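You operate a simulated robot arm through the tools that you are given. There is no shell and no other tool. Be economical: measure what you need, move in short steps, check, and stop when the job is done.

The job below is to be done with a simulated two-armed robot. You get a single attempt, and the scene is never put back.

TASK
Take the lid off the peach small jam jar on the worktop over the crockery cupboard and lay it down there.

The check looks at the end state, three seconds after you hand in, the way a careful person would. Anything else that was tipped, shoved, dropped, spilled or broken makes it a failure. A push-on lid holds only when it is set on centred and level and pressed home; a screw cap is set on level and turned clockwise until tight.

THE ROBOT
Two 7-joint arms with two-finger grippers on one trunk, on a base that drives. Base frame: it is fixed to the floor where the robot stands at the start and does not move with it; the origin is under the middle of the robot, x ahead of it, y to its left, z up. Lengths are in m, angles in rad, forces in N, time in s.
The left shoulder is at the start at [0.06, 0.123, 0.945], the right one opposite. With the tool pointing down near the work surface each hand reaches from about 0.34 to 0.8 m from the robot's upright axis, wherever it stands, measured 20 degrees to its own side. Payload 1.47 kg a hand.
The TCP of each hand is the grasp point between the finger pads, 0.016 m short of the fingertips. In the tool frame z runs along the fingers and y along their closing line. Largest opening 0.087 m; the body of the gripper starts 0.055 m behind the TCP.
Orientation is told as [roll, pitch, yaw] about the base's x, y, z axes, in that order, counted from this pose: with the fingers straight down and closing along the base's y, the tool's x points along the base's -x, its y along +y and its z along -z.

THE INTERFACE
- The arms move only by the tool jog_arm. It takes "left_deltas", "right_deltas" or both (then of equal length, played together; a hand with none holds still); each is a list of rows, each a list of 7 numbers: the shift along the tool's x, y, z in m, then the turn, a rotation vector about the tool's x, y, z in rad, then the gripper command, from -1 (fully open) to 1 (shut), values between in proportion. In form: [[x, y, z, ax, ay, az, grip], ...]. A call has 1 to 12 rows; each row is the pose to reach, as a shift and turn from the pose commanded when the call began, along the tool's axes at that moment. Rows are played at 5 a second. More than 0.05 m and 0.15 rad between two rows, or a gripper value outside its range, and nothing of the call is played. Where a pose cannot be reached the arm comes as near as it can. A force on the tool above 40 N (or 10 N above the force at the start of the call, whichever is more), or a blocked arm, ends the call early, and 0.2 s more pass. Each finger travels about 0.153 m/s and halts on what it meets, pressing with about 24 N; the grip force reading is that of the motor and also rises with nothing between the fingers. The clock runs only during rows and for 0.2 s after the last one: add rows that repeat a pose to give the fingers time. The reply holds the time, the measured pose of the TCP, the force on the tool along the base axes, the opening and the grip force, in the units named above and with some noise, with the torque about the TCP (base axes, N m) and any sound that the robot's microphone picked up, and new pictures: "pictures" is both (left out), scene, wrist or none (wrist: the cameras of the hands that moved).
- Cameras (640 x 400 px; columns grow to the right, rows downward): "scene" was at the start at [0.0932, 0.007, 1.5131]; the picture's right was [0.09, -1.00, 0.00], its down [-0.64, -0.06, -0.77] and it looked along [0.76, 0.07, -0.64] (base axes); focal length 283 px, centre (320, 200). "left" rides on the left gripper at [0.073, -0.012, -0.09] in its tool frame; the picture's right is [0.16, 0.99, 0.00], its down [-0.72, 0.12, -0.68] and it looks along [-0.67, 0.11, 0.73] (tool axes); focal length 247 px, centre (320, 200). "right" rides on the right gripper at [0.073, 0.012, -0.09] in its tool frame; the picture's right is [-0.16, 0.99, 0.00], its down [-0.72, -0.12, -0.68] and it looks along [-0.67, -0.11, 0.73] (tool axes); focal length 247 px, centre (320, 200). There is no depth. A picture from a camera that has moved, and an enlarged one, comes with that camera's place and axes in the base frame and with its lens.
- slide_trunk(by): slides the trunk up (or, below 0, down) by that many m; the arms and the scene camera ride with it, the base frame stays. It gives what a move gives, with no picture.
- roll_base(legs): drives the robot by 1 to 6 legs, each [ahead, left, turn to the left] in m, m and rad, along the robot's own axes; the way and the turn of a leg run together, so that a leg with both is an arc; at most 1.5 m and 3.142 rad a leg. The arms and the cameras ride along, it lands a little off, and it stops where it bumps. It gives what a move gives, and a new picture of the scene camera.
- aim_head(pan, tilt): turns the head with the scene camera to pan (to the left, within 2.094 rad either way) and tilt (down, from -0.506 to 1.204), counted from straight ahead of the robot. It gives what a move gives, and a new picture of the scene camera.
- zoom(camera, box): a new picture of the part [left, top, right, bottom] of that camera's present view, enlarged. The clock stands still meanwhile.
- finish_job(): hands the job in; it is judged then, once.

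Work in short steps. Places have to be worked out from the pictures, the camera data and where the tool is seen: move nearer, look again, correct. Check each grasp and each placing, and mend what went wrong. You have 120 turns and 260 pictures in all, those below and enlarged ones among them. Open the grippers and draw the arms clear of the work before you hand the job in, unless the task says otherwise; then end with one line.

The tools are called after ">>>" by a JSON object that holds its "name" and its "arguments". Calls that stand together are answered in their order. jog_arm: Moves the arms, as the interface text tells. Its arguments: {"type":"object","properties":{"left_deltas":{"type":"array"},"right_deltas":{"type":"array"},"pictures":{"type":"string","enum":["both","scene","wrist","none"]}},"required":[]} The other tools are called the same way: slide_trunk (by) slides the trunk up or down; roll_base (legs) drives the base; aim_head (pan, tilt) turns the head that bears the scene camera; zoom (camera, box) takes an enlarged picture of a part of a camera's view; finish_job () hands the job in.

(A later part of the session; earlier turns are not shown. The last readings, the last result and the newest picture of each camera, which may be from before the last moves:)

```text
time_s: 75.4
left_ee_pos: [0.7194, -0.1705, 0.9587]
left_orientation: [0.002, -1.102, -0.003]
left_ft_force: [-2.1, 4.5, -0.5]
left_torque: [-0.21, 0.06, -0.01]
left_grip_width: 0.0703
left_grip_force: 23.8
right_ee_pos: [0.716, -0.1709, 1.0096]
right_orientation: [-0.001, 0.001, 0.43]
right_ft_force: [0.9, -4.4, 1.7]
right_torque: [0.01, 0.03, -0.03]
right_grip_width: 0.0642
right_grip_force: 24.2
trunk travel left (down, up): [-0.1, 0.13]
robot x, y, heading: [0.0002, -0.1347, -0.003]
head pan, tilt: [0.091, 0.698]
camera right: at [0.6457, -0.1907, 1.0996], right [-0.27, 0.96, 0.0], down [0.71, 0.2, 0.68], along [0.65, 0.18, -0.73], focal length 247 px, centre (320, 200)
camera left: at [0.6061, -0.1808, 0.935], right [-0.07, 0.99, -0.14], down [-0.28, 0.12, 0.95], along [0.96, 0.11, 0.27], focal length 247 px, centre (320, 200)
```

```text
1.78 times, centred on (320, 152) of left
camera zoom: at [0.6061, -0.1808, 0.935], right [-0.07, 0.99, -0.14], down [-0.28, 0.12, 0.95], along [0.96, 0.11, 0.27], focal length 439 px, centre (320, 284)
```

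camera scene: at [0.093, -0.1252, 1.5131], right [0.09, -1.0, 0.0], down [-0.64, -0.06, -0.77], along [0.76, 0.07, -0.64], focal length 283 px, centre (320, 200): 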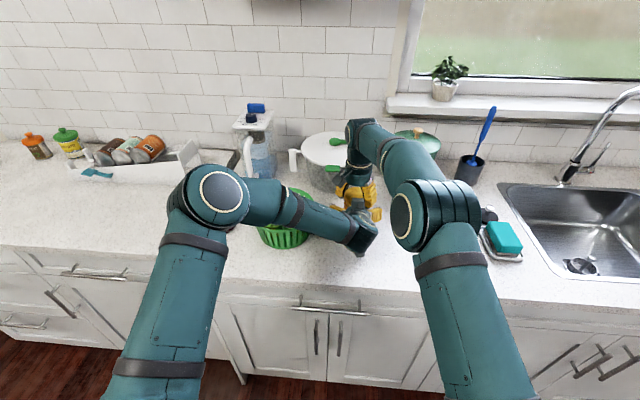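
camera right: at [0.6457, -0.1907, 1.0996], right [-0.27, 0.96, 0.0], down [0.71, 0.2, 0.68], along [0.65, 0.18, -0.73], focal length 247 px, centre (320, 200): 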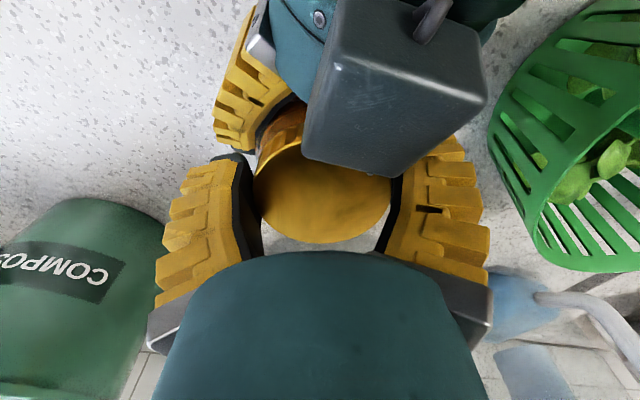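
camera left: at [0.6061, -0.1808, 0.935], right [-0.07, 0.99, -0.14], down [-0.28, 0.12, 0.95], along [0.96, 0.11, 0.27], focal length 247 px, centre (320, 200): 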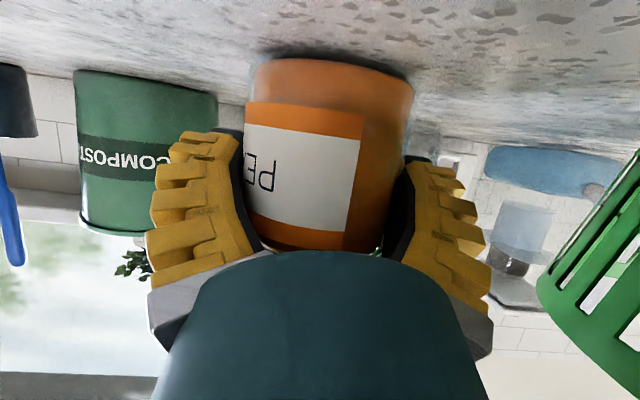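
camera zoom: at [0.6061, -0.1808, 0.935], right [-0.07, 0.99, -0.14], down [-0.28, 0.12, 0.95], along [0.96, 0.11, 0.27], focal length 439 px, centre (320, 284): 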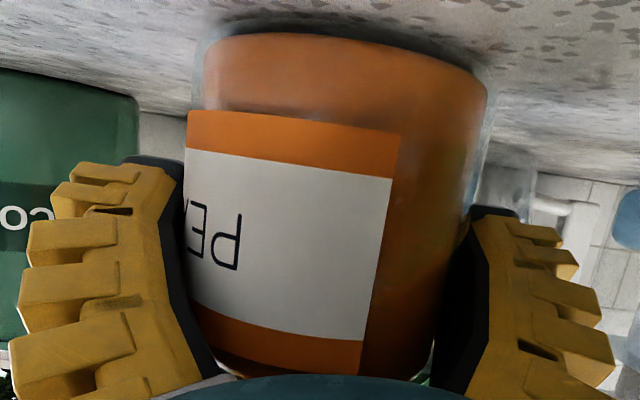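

Jar didn't move, and the torque is tiny. Lift test of 1 cm with the left clamping.

>>> {"name": "jog_arm", "arguments": {"right_deltas": [[0, 0, -0.003, 0, 0, 0, 1], [0, 0, -0.006, 0, 0, 0, 1], [0, 0, -0.01, 0, 0, 0, 1]], "pictures": "wrist"}}

>>> {"name": "zoom", "arguments": {"camera": "left", "box": [140, 40, 500, 265]}}

>>> {"name": "zoom", "arguments": {"camera": "scene", "box": [320, 170, 380, 215]}}

```text
time_s: 76.2
left_ee_pos: [0.7192, -0.1715, 0.9588]
left_orientation: [0.002, -1.101, -0.002]
left_ft_force: [-0.9, 1.2, 0.5]
left_torque: [-0.08, 0.0, 0.0]
left_grip_width: 0.07
left_grip_force: 24.4
right_ee_pos: [0.7162, -0.1704, 1.0196]
right_orientation: [0.0, 0.001, 0.427]
right_ft_force: [0.1, -0.4, -0.8]
right_torque: [0.02, 0.0, 0.0]
right_grip_width: 0.0641
right_grip_force: 24.0
trunk travel left (down, up): [-0.1, 0.13]
robot x, y, heading: [0.0011, -0.1325, -0.003]
head pan, tilt: [0.091, 0.698]
camera right: at [0.6458, -0.1912, 1.1096], right [-0.27, 0.96, 0.0], down [0.71, 0.19, 0.68], along [0.66, 0.18, -0.73], focal length 247 px, centre (320, 200)
```

right: 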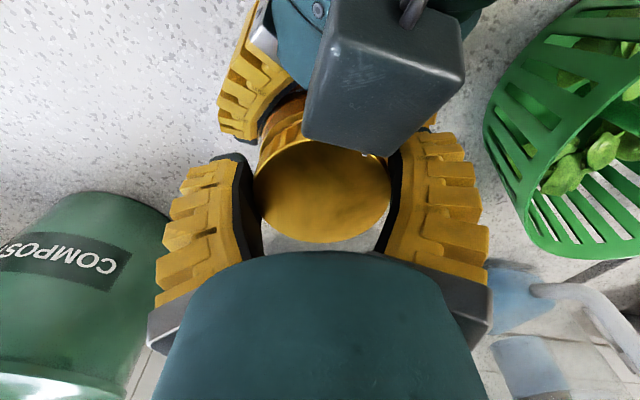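

```text
1.78 times, centred on (320, 152) of left
camera zoom: at [0.6056, -0.1818, 0.9351], right [-0.07, 0.99, -0.14], down [-0.28, 0.12, 0.95], along [0.96, 0.1, 0.27], focal length 439 px, centre (320, 284)
```

zoom: 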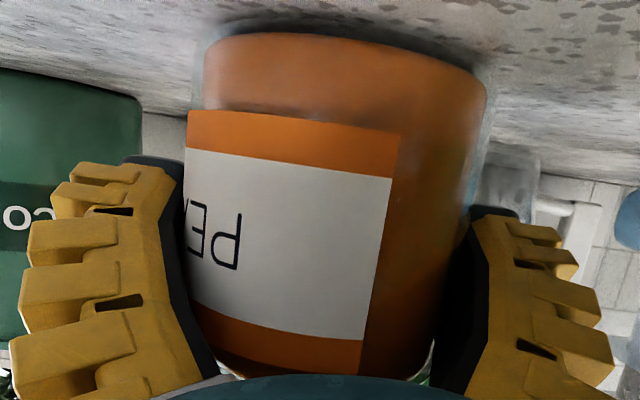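

```text
8.89 times, centred on (350, 192) of scene
camera zoom: at [0.0931, -0.1252, 1.5131], right [0.09, -1.0, 0.0], down [-0.64, -0.06, -0.77], along [0.76, 0.07, -0.64], focal length 2513 px, centre (53, 267)
```

zoom: 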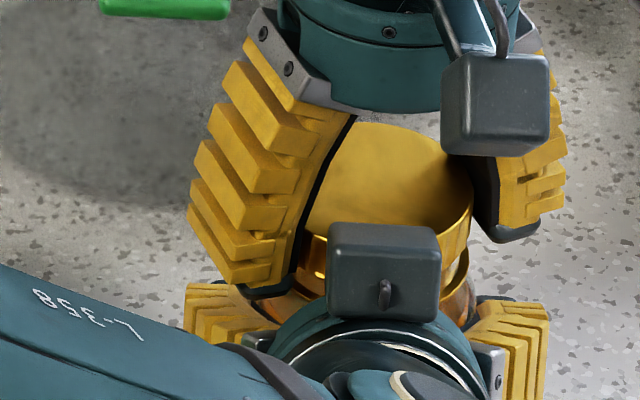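

The lid is free: it rose with no force and a gap is visible. I lift it well clear, and gently open the left hand.

>>> {"name": "jog_arm", "arguments": {"right_deltas": [[0, 0, -0.02, 0, 0, 0, 1], [0, 0, -0.04, 0, 0, 0, 1], [0, 0, -0.07, 0, 0, 0, 1], [0, 0, -0.1, 0, 0, 0, 1]], "left_deltas": [[0, 0, 0, 0, 0, 0, 1], [0, 0, 0, 0, 0, 0, 1], [0, 0, 0, 0, 0, 0, 1], [0, 0, 0, 0, 0, 0, -0.9]]}}

>>> {"name": "jog_arm", "arguments": {"left_deltas": [[0, 0, 0, 0, 0, 0, -1], [0, 0, 0, 0, 0, 0, -1], [0, 0, -0.03, 0, 0, 0, -1], [0, 0, -0.06, 0, 0, 0, -1], [0, 0, -0.1, 0, 0, 0, -1], [0, 0, -0.14, 0, 0, 0, -1]]}}

```text
time_s: 77.2
left_ee_pos: [0.7196, -0.1708, 0.9593]
left_orientation: [0.002, -1.098, -0.004]
left_ft_force: [-0.4, 0.4, 0.9]
left_torque: [-0.01, -0.02, -0.01]
left_grip_width: 0.0839
left_grip_force: 1.2
right_ee_pos: [0.7156, -0.1714, 1.1175]
right_orientation: [0.0, 0.002, 0.428]
right_ft_force: [-0.3, -0.2, 0.3]
right_torque: [0.0, -0.01, 0.01]
right_grip_width: 0.0
right_grip_force: 24.2
trunk travel left (down, up): [-0.1, 0.13]
robot x, y, heading: [-0.0003, -0.1349, 0.004]
head pan, tilt: [0.091, 0.698]
camera scene: at [0.0933, -0.1249, 1.5131], right [0.09, -1.0, 0.0], down [-0.64, -0.06, -0.77], along [0.76, 0.07, -0.64], focal length 283 px, centre (320, 200)
camera right: at [0.6456, -0.1902, 1.2073], right [-0.27, 0.96, 0.0], down [0.71, 0.19, 0.68], along [0.65, 0.18, -0.73], focal length 247 px, centre (320, 200)
camera left: at [0.6058, -0.1814, 0.9349], right [-0.07, 0.99, -0.14], down [-0.28, 0.12, 0.95], along [0.96, 0.1, 0.27], focal length 247 px, centre (320, 200)
```

scene: 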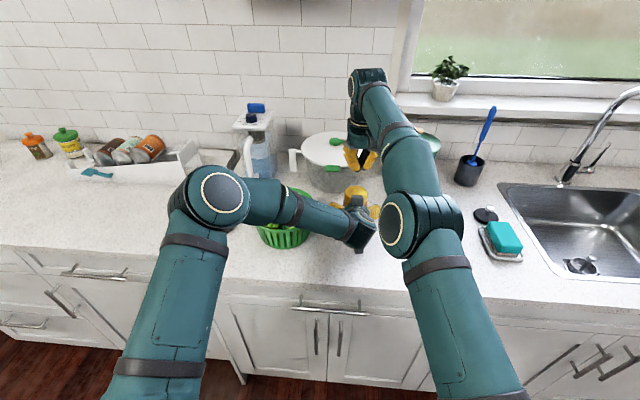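
right: 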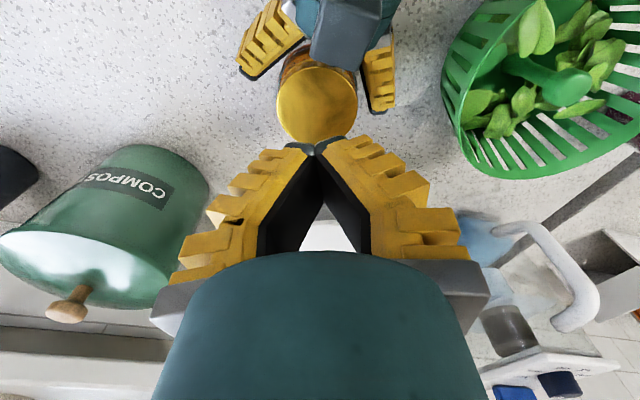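
left: 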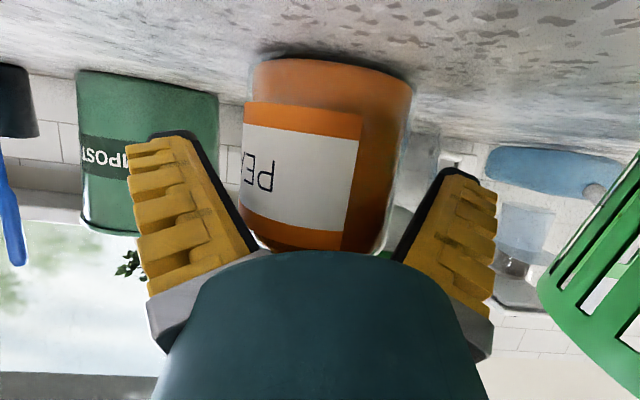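

```text
time_s: 78.6
left_ee_pos: [0.593, -0.1711, 1.022]
left_orientation: [0.002, -1.101, -0.005]
left_ft_force: [-0.4, 0.1, 0.8]
left_torque: [-0.01, 0.06, -0.02]
left_grip_width: 0.087
left_grip_force: 0.0
right_ee_pos: [0.7143, -0.1711, 1.1202]
right_orientation: [0.0, 0.0, 0.426]
right_ft_force: [0.1, 1.3, 0.4]
right_torque: [0.0, 0.01, -0.01]
right_grip_width: 0.0
right_grip_force: 24.1
trunk travel left (down, up): [-0.1, 0.13]
robot x, y, heading: [-0.0002, -0.1324, -0.002]
head pan, tilt: [0.091, 0.698]
camera scene: at [0.0922, -0.1253, 1.5132], right [0.09, -1.0, 0.0], down [-0.64, -0.06, -0.77], along [0.76, 0.07, -0.64], focal length 283 px, centre (320, 200)
camera left: at [0.48, -0.1815, 0.9974], right [-0.07, 0.99, -0.14], down [-0.28, 0.12, 0.95], along [0.96, 0.1, 0.27], focal length 247 px, centre (320, 200)
```

scene: 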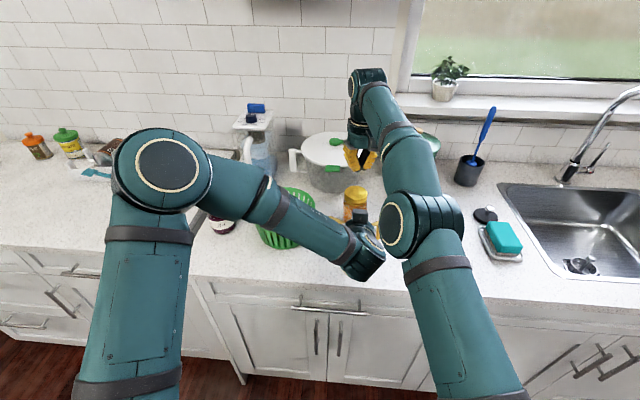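
left: 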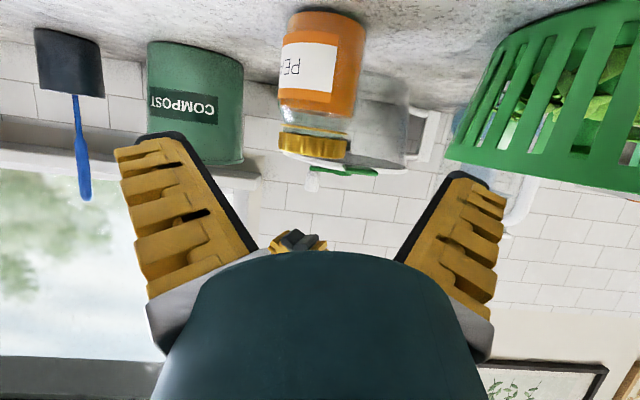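

The lid slipped out of the right fingers and rests back on the jar. Look closely.

>>> {"name": "zoom", "arguments": {"camera": "left", "box": [260, 85, 380, 170]}}

>>> {"name": "zoom", "arguments": {"camera": "right", "box": [250, 30, 390, 150]}}

```text
4.71 times, centred on (320, 128) of left
camera zoom: at [0.48, -0.1815, 0.9974], right [-0.07, 0.99, -0.14], down [-0.28, 0.12, 0.95], along [0.96, 0.1, 0.27], focal length 1162 px, centre (320, 541)
```

zoom: 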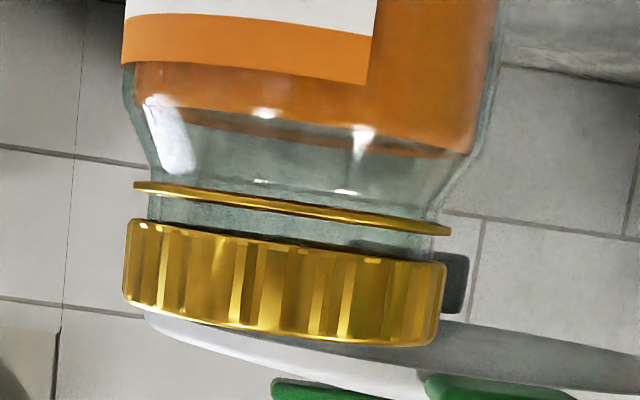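

```text
3.33 times, centred on (320, 90) of right
camera zoom: at [0.6449, -0.1909, 1.2078], right [-0.26, 0.96, 0.0], down [0.71, 0.19, 0.68], along [0.66, 0.18, -0.73], focal length 823 px, centre (320, 567)
```

zoom: 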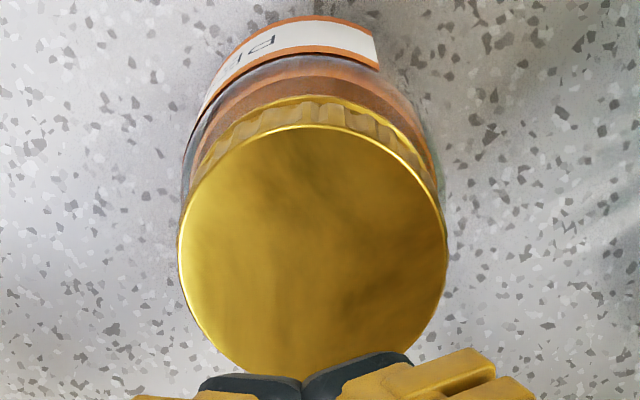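

The lid sits level and loose on the jar, higher than before. The fingers hold best near their tips, so I descend only to TCP z ≈ 1.026, about 1 cm of overlap.

>>> {"name": "jog_arm", "arguments": {"right_deltas": [[0, 0, 0, 0, 0, 0, -0.8], [0, 0, 0, 0, 0, 0, -0.8], [-0.002, -0.0026, 0.03, 0, 0, 0, -0.8], [-0.002, -0.0026, 0.06, 0, 0, 0, -0.8], [-0.002, -0.0026, 0.08, 0, 0, 0, -0.8], [-0.002, -0.0026, 0.093, 0, 0, 0, -0.8]]}}

>>> {"name": "zoom", "arguments": {"camera": "left", "box": [220, 60, 420, 200]}}

```text
time_s: 80.0
left_ee_pos: [0.5946, -0.1709, 1.0203]
left_orientation: [-0.001, -1.1, -0.004]
left_ft_force: [0.4, 0.0, 0.1]
left_torque: [-0.01, 0.0, 0.03]
left_grip_width: 0.0871
left_grip_force: 0.1
right_ee_pos: [0.7185, -0.1716, 1.027]
right_orientation: [0.0, 0.001, 0.428]
right_ft_force: [0.7, 0.6, 0.1]
right_torque: [0.01, 0.01, -0.03]
right_grip_width: 0.0802
right_grip_force: 1.7
trunk travel left (down, up): [-0.1, 0.13]
robot x, y, heading: [0.0029, -0.1318, -0.002]
head pan, tilt: [0.091, 0.698]
camera scene: at [0.0931, -0.1253, 1.5131], right [0.09, -1.0, 0.0], down [-0.64, -0.06, -0.77], along [0.76, 0.07, -0.64], focal length 283 px, centre (320, 200)
camera right: at [0.6487, -0.1921, 1.1166], right [-0.26, 0.96, 0.0], down [0.71, 0.19, 0.68], along [0.66, 0.18, -0.73], focal length 247 px, centre (320, 200)
```

scene: 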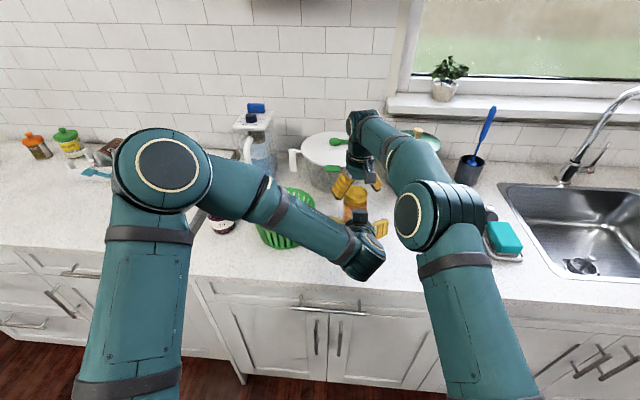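
right: 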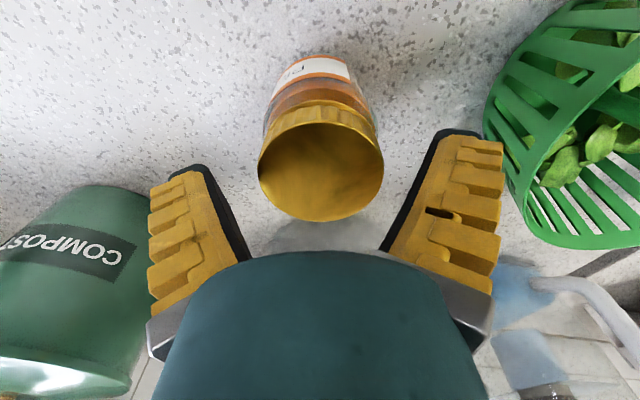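

```text
2.86 times, centred on (320, 130) of left
camera zoom: at [0.4811, -0.1816, 0.9971], right [-0.07, 0.99, -0.14], down [-0.28, 0.12, 0.95], along [0.96, 0.1, 0.27], focal length 706 px, centre (320, 400)
```

zoom: 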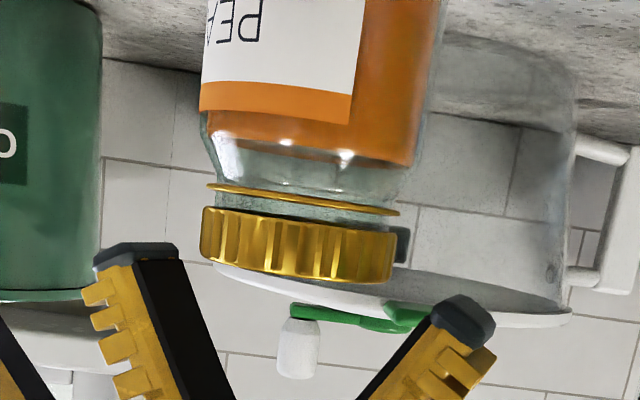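

The open fingertips are only level with the lid top; I lower 8 mm and close on the lid.

>>> {"name": "jog_arm", "arguments": {"right_deltas": [[0, 0, 0.004, 0, 0, 0, -0.8], [0, 0, 0.009, 0, 0, 0, -0.8], [0, 0, 0.009, 0, 0, 0, -0.6], [0, 0, 0.009, 0, 0, 0, -0.45], [0, 0, 0.009, 0, 0, 0, -0.3], [0, 0, 0.009, 0, 0, 0, 0.2], [0, 0, 0.009, 0, 0, 0, 1], [0, 0, 0.009, 0, 0, 0, 1]], "pictures": "wrist"}}

>>> {"name": "zoom", "arguments": {"camera": "left", "box": [220, 60, 420, 200]}}

```text
time_s: 81.8
left_ee_pos: [0.5948, -0.1705, 1.0211]
left_orientation: [0.001, -1.1, -0.003]
left_ft_force: [-0.3, -0.3, 0.1]
left_torque: [0.03, 0.0, -0.01]
left_grip_width: 0.0868
left_grip_force: 0.0
right_ee_pos: [0.7189, -0.1728, 1.018]
right_orientation: [-0.001, 0.0, 0.426]
right_ft_force: [-0.3, 1.7, -0.5]
right_torque: [-0.03, 0.03, 0.0]
right_grip_width: 0.0594
right_grip_force: 24.2
trunk travel left (down, up): [-0.1, 0.13]
robot x, y, heading: [-0.0006, -0.1315, -0.005]
head pan, tilt: [0.091, 0.698]
camera right: at [0.6486, -0.1931, 1.1077], right [-0.26, 0.96, 0.0], down [0.71, 0.19, 0.68], along [0.66, 0.18, -0.73], focal length 247 px, centre (320, 200)
```

right: 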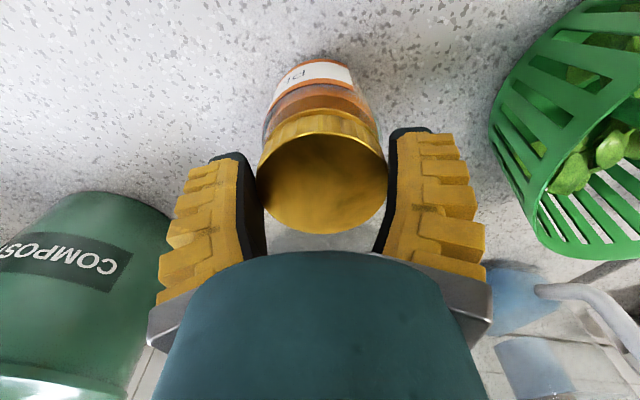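

```text
2.86 times, centred on (320, 130) of left
camera zoom: at [0.481, -0.1815, 0.9972], right [-0.07, 0.99, -0.14], down [-0.28, 0.12, 0.95], along [0.96, 0.1, 0.27], focal length 706 px, centre (320, 400)
```

zoom: 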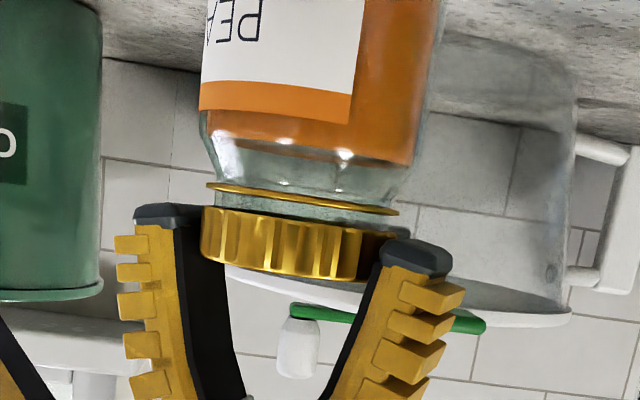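

Good grip on the whole skirt. I lift slowly, 2 cm, to see if the lid parts from the jar.

>>> {"name": "jog_arm", "arguments": {"right_deltas": [[0, 0, -0.002, 0, 0, 0, 1], [0, 0, -0.004, 0, 0, 0, 1], [0, 0, -0.006, 0, 0, 0, 1], [0, 0, -0.009, 0, 0, 0, 1], [0, 0, -0.012, 0, 0, 0, 1]], "pictures": "wrist"}}

>>> {"name": "zoom", "arguments": {"camera": "left", "box": [220, 60, 420, 200]}}

```text
time_s: 83.0
left_ee_pos: [0.5956, -0.1698, 1.0214]
left_orientation: [0.001, -1.099, -0.004]
left_ft_force: [0.4, -0.2, 0.8]
left_torque: [0.03, 0.03, -0.01]
left_grip_width: 0.087
left_grip_force: 0.0
right_ee_pos: [0.7206, -0.1726, 1.0304]
right_orientation: [0.001, 0.0, 0.427]
right_ft_force: [0.3, 0.1, -3.8]
right_torque: [-0.02, 0.02, 0.0]
right_grip_width: 0.0582
right_grip_force: 23.8
trunk travel left (down, up): [-0.1, 0.13]
robot x, y, heading: [0.0026, -0.1307, -0.003]
head pan, tilt: [0.091, 0.698]
camera right: at [0.6494, -0.1928, 1.1191], right [-0.26, 0.96, 0.0], down [0.71, 0.19, 0.68], along [0.66, 0.18, -0.73], focal length 247 px, centre (320, 200)
```

right: 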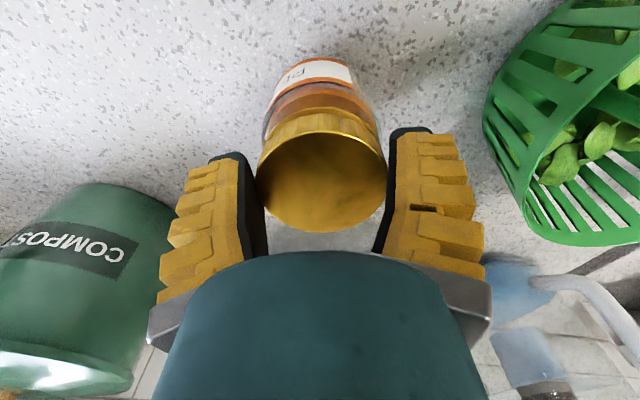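

```text
2.86 times, centred on (320, 130) of left
camera zoom: at [0.4812, -0.1816, 0.997], right [-0.07, 0.99, -0.14], down [-0.28, 0.12, 0.95], along [0.96, 0.1, 0.27], focal length 706 px, centre (320, 400)
```

zoom: 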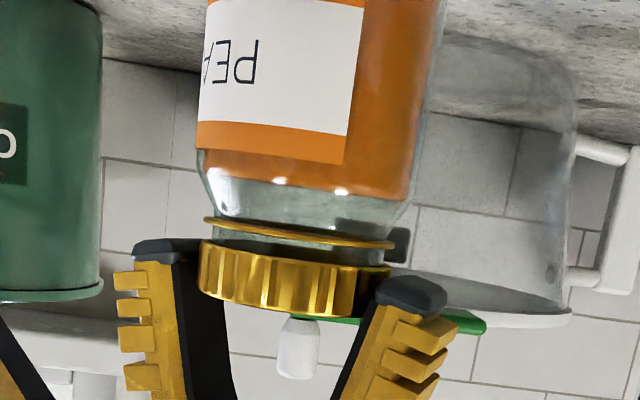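

The jar came up with the lid, so some thread still holds. While it hangs 1 cm up I wind the right hand back clockwise (jar turning along with it), then set it down again.

>>> {"name": "jog_arm", "arguments": {"right_deltas": [[0, 0, 0, 0, 0, 0.12, 1], [0, 0, 0, 0, 0, 0.24, 1], [0, 0, 0, 0, 0, 0.36, 1], [0, 0, 0, 0, 0, 0.48, 1], [0, 0, 0, 0, 0, 0.6, 1], [0, 0, 0, 0, 0, 0.72, 1], [0, 0, 0, 0, 0, 0.84, 1], [0, 0, 0, 0, 0, 0.93, 1], [0, 0, 0.004, 0, 0, 0.93, 1], [0, 0, 0.008, 0, 0, 0.93, 1], [0, 0, 0.0115, 0, 0, 0.93, 1]]}}

>>> {"name": "zoom", "arguments": {"camera": "left", "box": [220, 10, 420, 150]}}

```text
time_s: 85.4
left_ee_pos: [0.5933, -0.1716, 1.0214]
left_orientation: [0.0, -1.101, -0.004]
left_ft_force: [-0.3, -0.4, -1.0]
left_torque: [-0.01, 0.01, -0.02]
left_grip_width: 0.087
left_grip_force: 0.1
right_ee_pos: [0.7201, -0.173, 1.02]
right_orientation: [0.002, -0.001, -0.505]
right_ft_force: [-2.0, -0.4, 1.5]
right_torque: [0.0, 0.03, 0.0]
right_grip_width: 0.0577
right_grip_force: 23.8
trunk travel left (down, up): [-0.1, 0.13]
robot x, y, heading: [0.0036, -0.1334, -0.011]
head pan, tilt: [0.091, 0.698]
camera scene: at [0.0925, -0.1253, 1.5132], right [0.09, -1.0, 0.0], down [-0.64, -0.06, -0.77], along [0.76, 0.07, -0.64], focal length 283 px, centre (320, 200)
camera right: at [0.6625, -0.1275, 1.1091], right [0.61, 0.79, 0.0], down [0.58, -0.45, 0.68], along [0.54, -0.42, -0.73], focal length 247 px, centre (320, 200)
```

scene: 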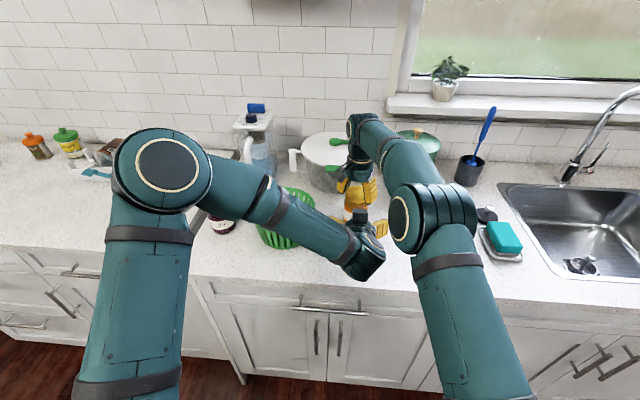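
right: 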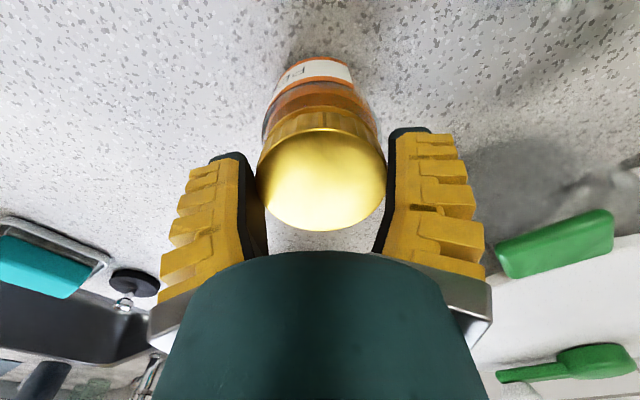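

```text
2.86 times, centred on (320, 80) of left
camera zoom: at [0.4807, -0.1816, 0.9974], right [-0.07, 0.99, -0.14], down [-0.28, 0.12, 0.95], along [0.96, 0.1, 0.27], focal length 706 px, centre (320, 543)
```

zoom: 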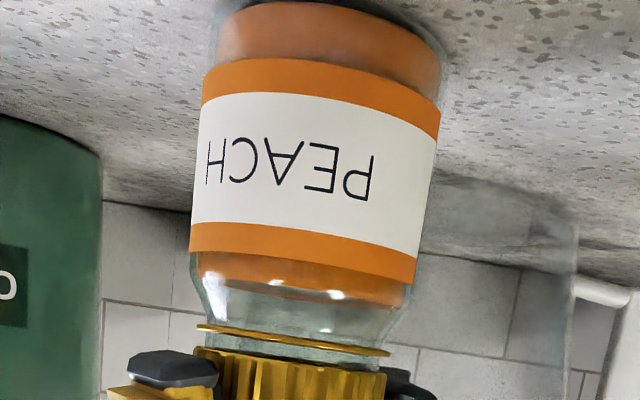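

The jar turned along neatly and is standing again. Now the left moves in around the body and clamps.

>>> {"name": "jog_arm", "arguments": {"left_deltas": [[-0.001, 0, 0.035, 0, 0, 0, -1], [-0.002, 0, 0.07, 0, 0, 0, -1], [-0.003, 0, 0.1, 0, 0, 0, -1], [-0.0034, 0, 0.12, 0, 0, 0, -1], [-0.0034, 0, 0.135, 0, 0, 0, -1], [-0.0034, 0, 0.145, 0, 0, 0, -1], [-0.0034, 0, 0.145, 0, 0, 0, -0.85], [-0.0034, 0, 0.145, 0, 0, 0, -0.7], [-0.0034, 0, 0.145, 0, 0, 0, -0.5], [-0.0034, 0, 0.145, 0, 0, 0, 1], [-0.0034, 0, 0.145, 0, 0, 0, 1]], "pictures": "wrist"}}

```text
time_s: 87.8
left_ee_pos: [0.7232, -0.1737, 0.9588]
left_orientation: [-0.002, -1.1, -0.004]
left_ft_force: [-13.4, -8.5, -0.1]
left_torque: [0.0, -0.68, -0.05]
left_grip_width: 0.0728
left_grip_force: 24.4
right_ee_pos: [0.7204, -0.1732, 1.0193]
right_orientation: [0.003, -0.002, -0.503]
right_ft_force: [13.1, 5.6, 3.5]
right_torque: [0.05, -0.06, 0.01]
right_grip_width: 0.058
right_grip_force: 24.0
trunk travel left (down, up): [-0.1, 0.13]
robot x, y, heading: [0.0019, -0.1341, -0.007]
head pan, tilt: [0.091, 0.698]
camera left: at [0.6103, -0.1837, 0.9354], right [-0.07, 0.99, -0.14], down [-0.28, 0.12, 0.95], along [0.96, 0.1, 0.27], focal length 247 px, centre (320, 200)
```

left: 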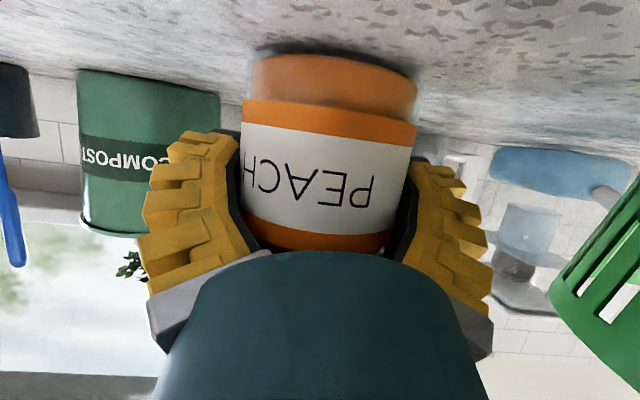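

Clamped at 0.073. Turn the lid counterclockwise 0.93 rad.

>>> {"name": "jog_arm", "arguments": {"right_deltas": [[0, 0, 0, 0, 0, -0.1, 1], [0, 0, 0, 0, 0, -0.2, 1], [0, 0, 0, 0, 0, -0.3, 1], [0, 0, 0, 0, 0, -0.4, 1], [0, 0, 0, 0, 0, -0.5, 1], [0, 0, -0.001, 0, 0, -0.6, 1], [0, 0, -0.001, 0, 0, -0.7, 1], [0, 0, -0.001, 0, 0, -0.8, 1], [0, 0, -0.001, 0, 0, -0.95, 1]], "pictures": "wrist"}}

>>> {"name": "zoom", "arguments": {"camera": "left", "box": [140, 40, 500, 265]}}

```text
time_s: 89.8
left_ee_pos: [0.7238, -0.1728, 0.9604]
left_orientation: [0.0, -1.101, -0.005]
left_ft_force: [-12.8, -7.4, 2.2]
left_torque: [0.06, -0.3, 0.69]
left_grip_width: 0.0739
left_grip_force: 24.0
right_ee_pos: [0.7193, -0.1721, 1.0199]
right_orientation: [-0.002, -0.002, 0.446]
right_ft_force: [8.7, 6.8, 2.9]
right_torque: [0.06, 0.02, -0.7]
right_grip_width: 0.0591
right_grip_force: 24.2
trunk travel left (down, up): [-0.1, 0.13]
robot x, y, heading: [-0.0022, -0.1326, -0.003]
head pan, tilt: [0.091, 0.698]
camera right: at [0.6488, -0.1945, 1.1098], right [-0.28, 0.96, 0.0], down [0.7, 0.21, 0.68], along [0.65, 0.19, -0.73], focal length 247 px, centre (320, 200)
```

right: 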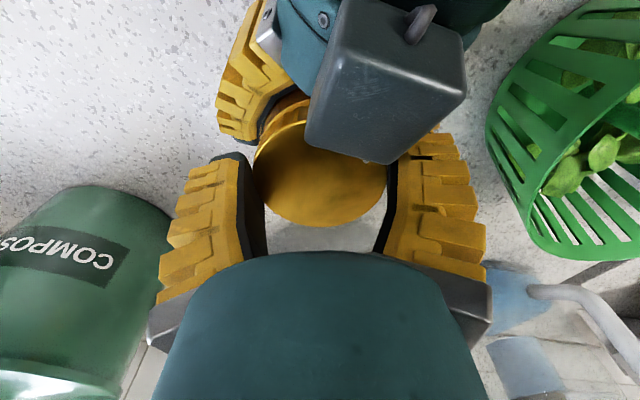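

```text
1.78 times, centred on (320, 152) of left
camera zoom: at [0.6104, -0.1831, 0.936], right [-0.07, 0.99, -0.14], down [-0.28, 0.12, 0.95], along [0.96, 0.1, 0.27], focal length 439 px, centre (320, 284)
```

zoom: 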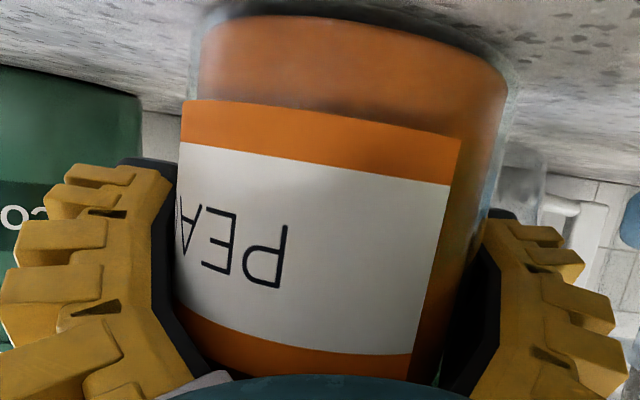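

The torque rose to 0.7 N·m and the jar turned with the lid, so this grip met resistance. I try a further small turn with slight upward pull and watch the response.

>>> {"name": "jog_arm", "arguments": {"right_deltas": [[0, 0, -0.001, 0, 0, -0.08, 1], [0, 0, -0.002, 0, 0, -0.16, 1], [0, 0, -0.002, 0, 0, -0.24, 1]], "pictures": "none"}}

>>> {"name": "zoom", "arguments": {"camera": "left", "box": [140, 40, 500, 265]}}

>>> {"name": "zoom", "arguments": {"camera": "scene", "box": [320, 170, 380, 215]}}

```text
time_s: 90.6
left_ee_pos: [0.724, -0.1714, 0.9587]
left_orientation: [0.001, -1.101, -0.006]
left_ft_force: [-16.9, -9.4, 6.0]
left_torque: [1.64, -0.59, 1.37]
left_grip_width: 0.0739
left_grip_force: 24.2
right_ee_pos: [0.7187, -0.1713, 1.0222]
right_orientation: [0.0, -0.004, 0.689]
right_ft_force: [15.6, 13.4, 1.2]
right_torque: [-0.49, -0.01, -1.46]
right_grip_width: 0.0595
right_grip_force: 24.1
trunk travel left (down, up): [-0.1, 0.13]
robot x, y, heading: [-0.0012, -0.1293, 0.002]
head pan, tilt: [0.091, 0.698]
```

```text
1.78 times, centred on (320, 152) of left
camera zoom: at [0.6107, -0.1822, 0.9359], right [-0.07, 0.99, -0.14], down [-0.28, 0.12, 0.95], along [0.96, 0.1, 0.27], focal length 439 px, centre (320, 284)
```

zoom: 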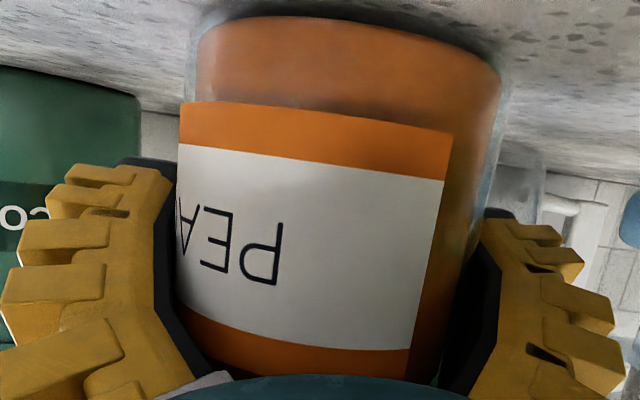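

```text
8.89 times, centred on (350, 192) of scene
camera zoom: at [0.0923, -0.1246, 1.5132], right [0.09, -1.0, 0.0], down [-0.64, -0.06, -0.77], along [0.76, 0.07, -0.64], focal length 2513 px, centre (53, 267)
```

zoom: 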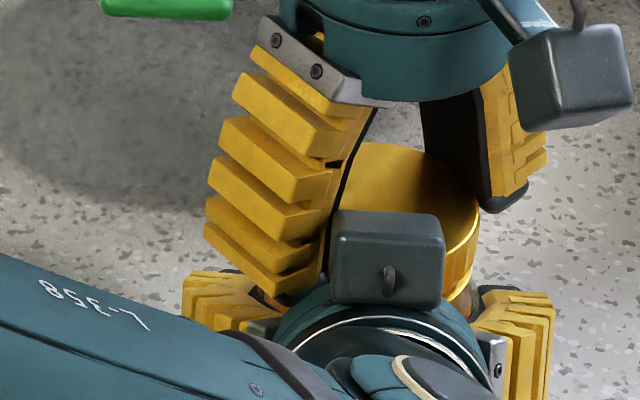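

Torque doubled and the pictures show the right finger touching the left hand's box: that's a collision, not the thread. I open and withdraw the left hand and look again at the lid gap.

>>> {"name": "jog_arm", "arguments": {"left_deltas": [[0, 0, 0, 0, 0, 0, -1], [0, 0, 0, 0, 0, 0, -1], [0, 0, 0, 0, 0, 0, -1], [0, 0, -0.03, 0, 0, 0, -1], [0, 0, -0.06, 0, 0, 0, -1], [0, 0, -0.1, 0, 0, 0, -1], [0, 0, -0.14, 0, 0, 0, -1]], "pictures": "none"}}

>>> {"name": "zoom", "arguments": {"camera": "left", "box": [220, 40, 420, 180]}}

```text
time_s: 92.2
left_ee_pos: [0.5996, -0.1701, 1.0241]
left_orientation: [0.001, -1.102, -0.003]
left_ft_force: [-0.1, 0.6, -0.6]
left_torque: [0.0, -0.03, -0.01]
left_grip_width: 0.0868
left_grip_force: 0.0
right_ee_pos: [0.7193, -0.1727, 1.0209]
right_orientation: [0.0, -0.001, 0.687]
right_ft_force: [-2.2, -3.3, 7.5]
right_torque: [-0.03, 0.31, 0.04]
right_grip_width: 0.057
right_grip_force: 23.9
trunk travel left (down, up): [-0.1, 0.13]
robot x, y, heading: [-0.0024, -0.1331, -0.001]
head pan, tilt: [0.091, 0.698]
```

```text
2.86 times, centred on (320, 110) of left
camera zoom: at [0.4863, -0.1803, 0.9995], right [-0.07, 0.99, -0.14], down [-0.28, 0.12, 0.95], along [0.96, 0.1, 0.27], focal length 706 px, centre (320, 457)
```

zoom: 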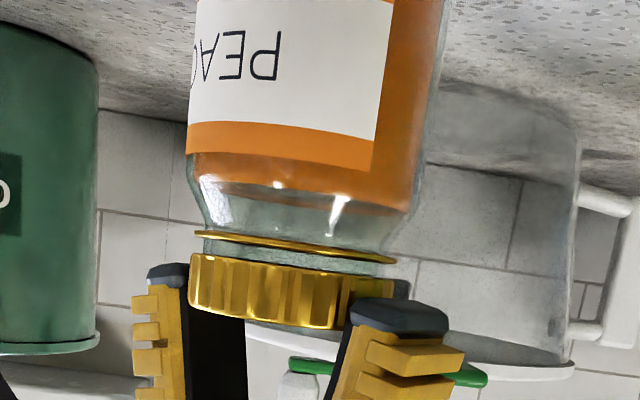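

The gap to the ring (~6 mm) is unchanged; the thread needs more turns, and I need the left box a little further from the right fingers. I release the lid, wind back, go down to the deeper height and regrip.

>>> {"name": "jog_arm", "arguments": {"right_deltas": [[0, 0, 0, 0, 0, 0, -0.75], [0, 0, 0, 0, 0, 0.1, -0.75], [0, 0, 0, 0, 0, 0.25, -0.75], [0, 0, 0, 0, 0, 0.4, -0.75], [0, 0, 0, 0, 0, 0.55, -0.75], [0, 0, 0, 0, 0, 0.7, -0.75], [0, 0, 0, 0, 0, 0.85, -0.75], [0, 0, 0.003, 0, 0, 1.0, -0.75], [0, 0, 0.006, 0, 0, 1.15, -0.75], [0, 0, 0.009, 0, 0, 1.2, -0.75]], "pictures": "wrist"}}

>>> {"name": "zoom", "arguments": {"camera": "left", "box": [220, 40, 420, 180]}}

```text
time_s: 94.4
left_ee_pos: [0.6013, -0.1695, 1.0222]
left_orientation: [0.0, -1.099, -0.004]
left_ft_force: [-0.5, -0.5, 0.0]
left_torque: [-0.01, -0.04, -0.01]
left_grip_width: 0.087
left_grip_force: 0.1
right_ee_pos: [0.7184, -0.1715, 1.0107]
right_orientation: [0.0, 0.001, -0.515]
right_ft_force: [-0.1, -0.5, 0.2]
right_torque: [-0.01, -0.03, 0.01]
right_grip_width: 0.0784
right_grip_force: 1.7
trunk travel left (down, up): [-0.1, 0.13]
robot x, y, heading: [-0.0015, -0.1318, -0.001]
head pan, tilt: [0.091, 0.698]
camera right: at [0.6621, -0.1267, 1.1007], right [0.62, 0.78, 0.0], down [0.57, -0.46, 0.68], along [0.53, -0.42, -0.73], focal length 247 px, centre (320, 200)
```

right: 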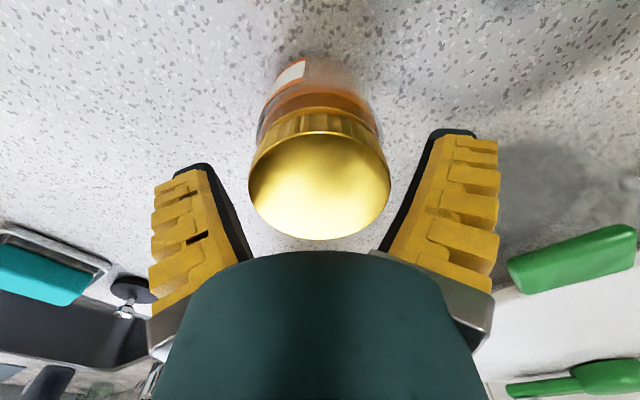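

```text
2.86 times, centred on (320, 110) of left
camera zoom: at [0.4875, -0.1804, 0.999], right [-0.07, 0.99, -0.14], down [-0.28, 0.12, 0.95], along [0.96, 0.1, 0.27], focal length 706 px, centre (320, 457)
```

zoom: 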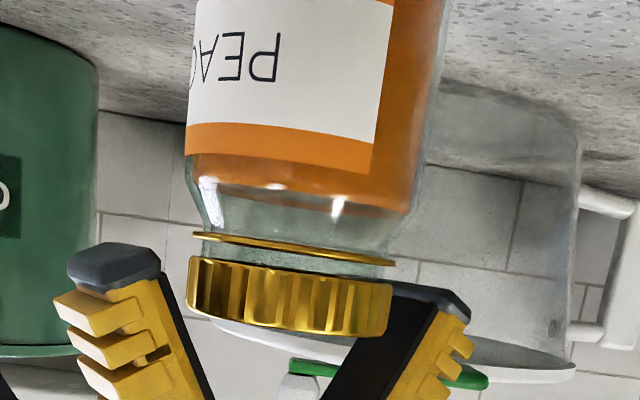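

Centred. The right closes on the lid, then the left approaches (slightly less deep than last time) and clamps.

>>> {"name": "jog_arm", "arguments": {"left_deltas": [[0, -0.001, 0.03, 0, 0, 0, -1], [0.001, -0.002, 0.06, 0, 0, 0, -1], [0.002, -0.002, 0.09, 0, 0, 0, -1], [0.0023, -0.002, 0.115, 0, 0, 0, -1], [0.0023, -0.002, 0.128, 0, 0, 0, -1], [0.0023, -0.002, 0.136, 0, 0, 0, -1], [0.0023, -0.002, 0.136, 0, 0, 0, -0.85], [0.0023, -0.002, 0.136, 0, 0, 0, -0.7], [0.0023, -0.002, 0.136, 0, 0, 0, -0.5], [0.0023, -0.002, 0.136, 0, 0, 0, 1], [0.0023, -0.002, 0.136, 0, 0, 0, 1]], "right_deltas": [[0, 0, 0, 0, 0, 0, -0.6], [0, 0, 0, 0, 0, 0, -0.45], [0, 0, 0, 0, 0, 0, -0.2], [0, 0, 0, 0, 0, 0, 1], [0, 0, 0, 0, 0, 0, 1], [0, 0, 0, 0, 0, 0, 1], [0, 0, 0, 0, 0, 0, 1], [0, 0, 0, 0, 0, 0, 1], [0, 0, 0, 0, 0, 0, 1], [0, 0, 0, 0, 0, 0, 1], [0, 0, 0, 0, 0, 0, 1]], "pictures": "none"}}

>>> {"name": "zoom", "arguments": {"camera": "left", "box": [140, 40, 500, 265]}}

>>> {"name": "zoom", "arguments": {"camera": "right", "box": [140, 0, 540, 250]}}

```text
time_s: 96.8
left_ee_pos: [0.717, -0.1741, 0.9596]
left_orientation: [0.0, -1.1, -0.003]
left_ft_force: [-3.1, 3.7, 0.5]
left_torque: [-0.22, -0.2, -0.01]
left_grip_width: 0.0702
left_grip_force: 23.4
right_ee_pos: [0.7189, -0.1739, 1.0113]
right_orientation: [0.0, -0.001, -0.513]
right_ft_force: [2.8, -4.1, -2.9]
right_torque: [0.04, 0.03, 0.03]
right_grip_width: 0.0633
right_grip_force: 24.4
trunk travel left (down, up): [-0.1, 0.13]
robot x, y, heading: [0.0007, -0.1357, 0.001]
head pan, tilt: [0.091, 0.698]
```

```text
1.78 times, centred on (320, 152) of left
camera zoom: at [0.6039, -0.1841, 0.9364], right [-0.07, 0.99, -0.14], down [-0.28, 0.12, 0.95], along [0.96, 0.1, 0.27], focal length 439 px, centre (320, 284)
```

zoom: 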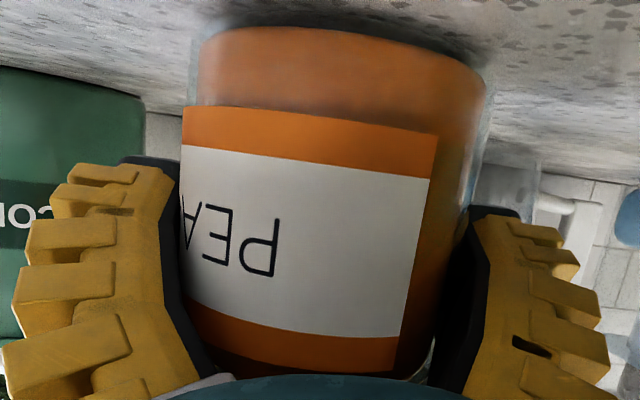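

```text
1.60 times, centred on (340, 125) of right
camera zoom: at [0.6624, -0.1273, 1.1006], right [0.62, 0.78, 0.0], down [0.57, -0.46, 0.68], along [0.53, -0.42, -0.73], focal length 395 px, centre (288, 320)
```

zoom: 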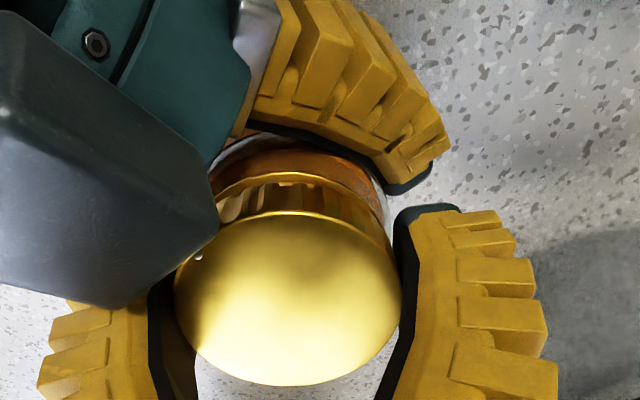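

Clamped at 0.070 with low side loads. Turn counterclockwise 0.9 rad.

>>> {"name": "jog_arm", "arguments": {"right_deltas": [[0, 0, 0, 0, 0, -0.1, 1], [0, 0, 0, 0, 0, -0.2, 1], [0, 0, 0, 0, 0, -0.3, 1], [0, 0, 0, 0, 0, -0.4, 1], [0, 0, 0, 0, 0, -0.5, 1], [0, 0, 0, 0, 0, -0.6, 1], [0, 0, 0, 0, 0, -0.7, 1], [0, 0, 0, 0, 0, -0.8, 1], [0, 0, 0, 0, 0, -0.9, 1]], "pictures": "wrist"}}

>>> {"name": "zoom", "arguments": {"camera": "left", "box": [140, 40, 500, 265]}}

```text
time_s: 98.8
left_ee_pos: [0.7184, -0.1717, 0.9603]
left_orientation: [0.001, -1.1, -0.003]
left_ft_force: [-6.0, 6.4, 0.1]
left_torque: [-0.01, -0.07, 0.18]
left_grip_width: 0.0689
left_grip_force: 23.9
right_ee_pos: [0.7203, -0.1731, 1.0117]
right_orientation: [0.001, 0.0, 0.387]
right_ft_force: [5.0, -5.5, 0.9]
right_torque: [-0.26, -0.08, -0.18]
right_grip_width: 0.0642
right_grip_force: 23.9
trunk travel left (down, up): [-0.1, 0.13]
robot x, y, heading: [0.0009, -0.1353, -0.006]
head pan, tilt: [0.091, 0.698]
camera right: at [0.6487, -0.1899, 1.1018], right [-0.23, 0.97, 0.0], down [0.71, 0.17, 0.68], along [0.66, 0.15, -0.73], focal length 247 px, centre (320, 200)
```

right: 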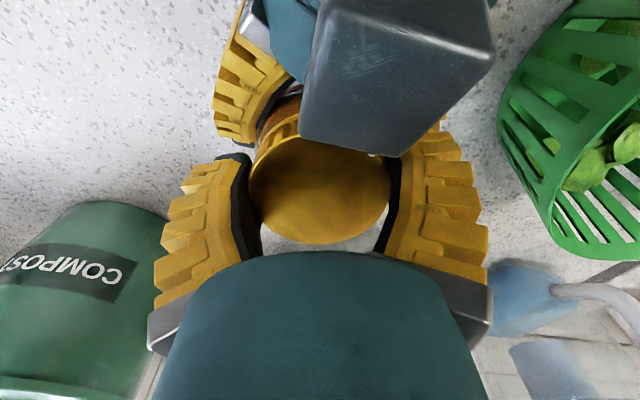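

```text
1.78 times, centred on (320, 152) of left
camera zoom: at [0.604, -0.1835, 0.9365], right [-0.07, 0.99, -0.14], down [-0.28, 0.12, 0.95], along [0.96, 0.11, 0.27], focal length 439 px, centre (320, 284)
```

zoom: 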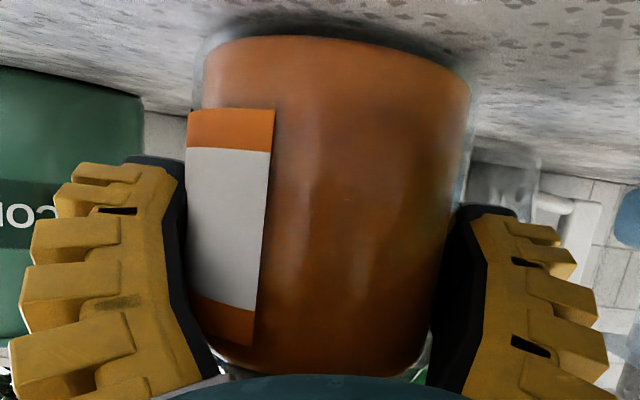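

Now the jar turned fully with the lid at only 0.18 N·m: it seems the thread had already let go and the dropped lid is just jammed on the neck. I regrip the lid near the fingertips and pull up while the left holds the jar.

>>> {"name": "jog_arm", "arguments": {"right_deltas": [[0, 0, 0, 0, 0, 0, -0.7], [0, 0, -0.004, 0, 0, 0, -0.7], [0, 0, -0.007, 0, 0, 0, -0.7], [0, 0, -0.007, 0, 0, 0, -0.3], [0, 0, -0.007, 0, 0, 0, 1], [0, 0, -0.007, 0, 0, 0, 1], [0, 0, -0.01, 0, 0, 0, 1], [0, 0, -0.013, 0, 0, 0, 1], [0, 0, -0.016, 0, 0, 0, 1]], "pictures": "wrist"}}

>>> {"name": "zoom", "arguments": {"camera": "left", "box": [140, 40, 500, 265]}}

>>> {"name": "zoom", "arguments": {"camera": "scene", "box": [320, 170, 380, 215]}}

```text
time_s: 100.8
left_ee_pos: [0.7171, -0.1734, 0.9602]
left_orientation: [0.001, -1.1, -0.004]
left_ft_force: [-3.4, 3.4, 3.9]
left_torque: [-0.26, -0.25, 0.02]
left_grip_width: 0.0687
left_grip_force: 23.8
right_ee_pos: [0.7194, -0.1718, 1.0276]
right_orientation: [0.001, 0.001, 0.386]
right_ft_force: [2.6, -3.2, -7.4]
right_torque: [0.11, 0.05, -0.04]
right_grip_width: 0.054
right_grip_force: 24.6
trunk travel left (down, up): [-0.1, 0.13]
robot x, y, heading: [-0.0017, -0.1284, -0.004]
head pan, tilt: [0.091, 0.698]
camera right: at [0.6485, -0.1887, 1.1169], right [-0.23, 0.97, 0.0], down [0.71, 0.17, 0.68], along [0.66, 0.15, -0.73], focal length 247 px, centre (320, 200)
```

right: 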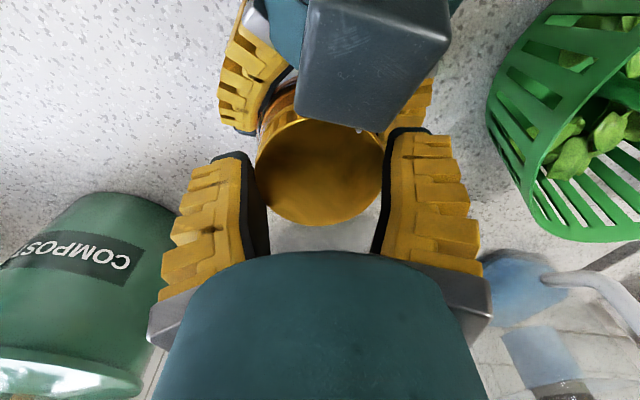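

```text
1.78 times, centred on (320, 152) of left
camera zoom: at [0.6041, -0.1844, 0.9369], right [-0.07, 0.99, -0.14], down [-0.28, 0.12, 0.95], along [0.96, 0.1, 0.27], focal length 439 px, centre (320, 284)
```

zoom: 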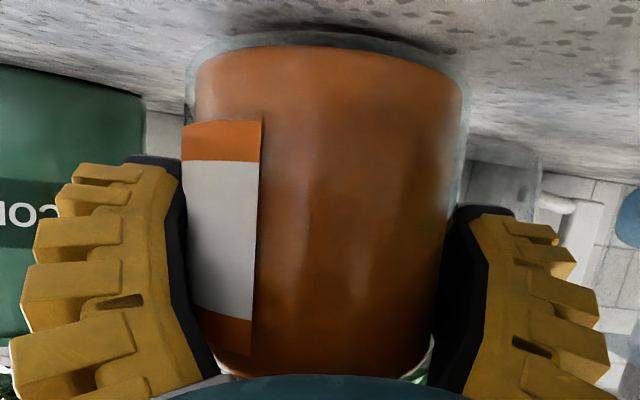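

```text
8.89 times, centred on (350, 192) of scene
camera zoom: at [0.0933, -0.1252, 1.5131], right [0.09, -1.0, 0.0], down [-0.64, -0.06, -0.77], along [0.76, 0.07, -0.64], focal length 2513 px, centre (53, 267)
```

zoom: 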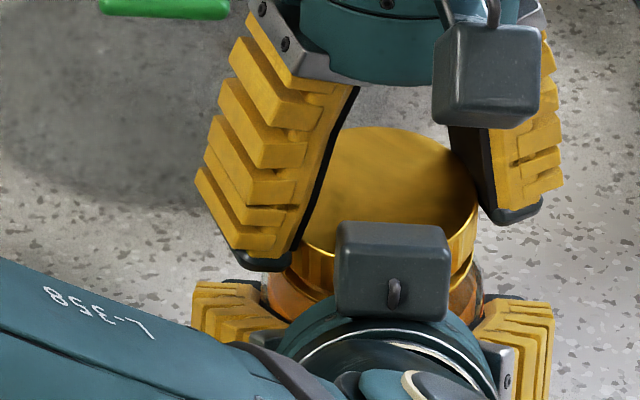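

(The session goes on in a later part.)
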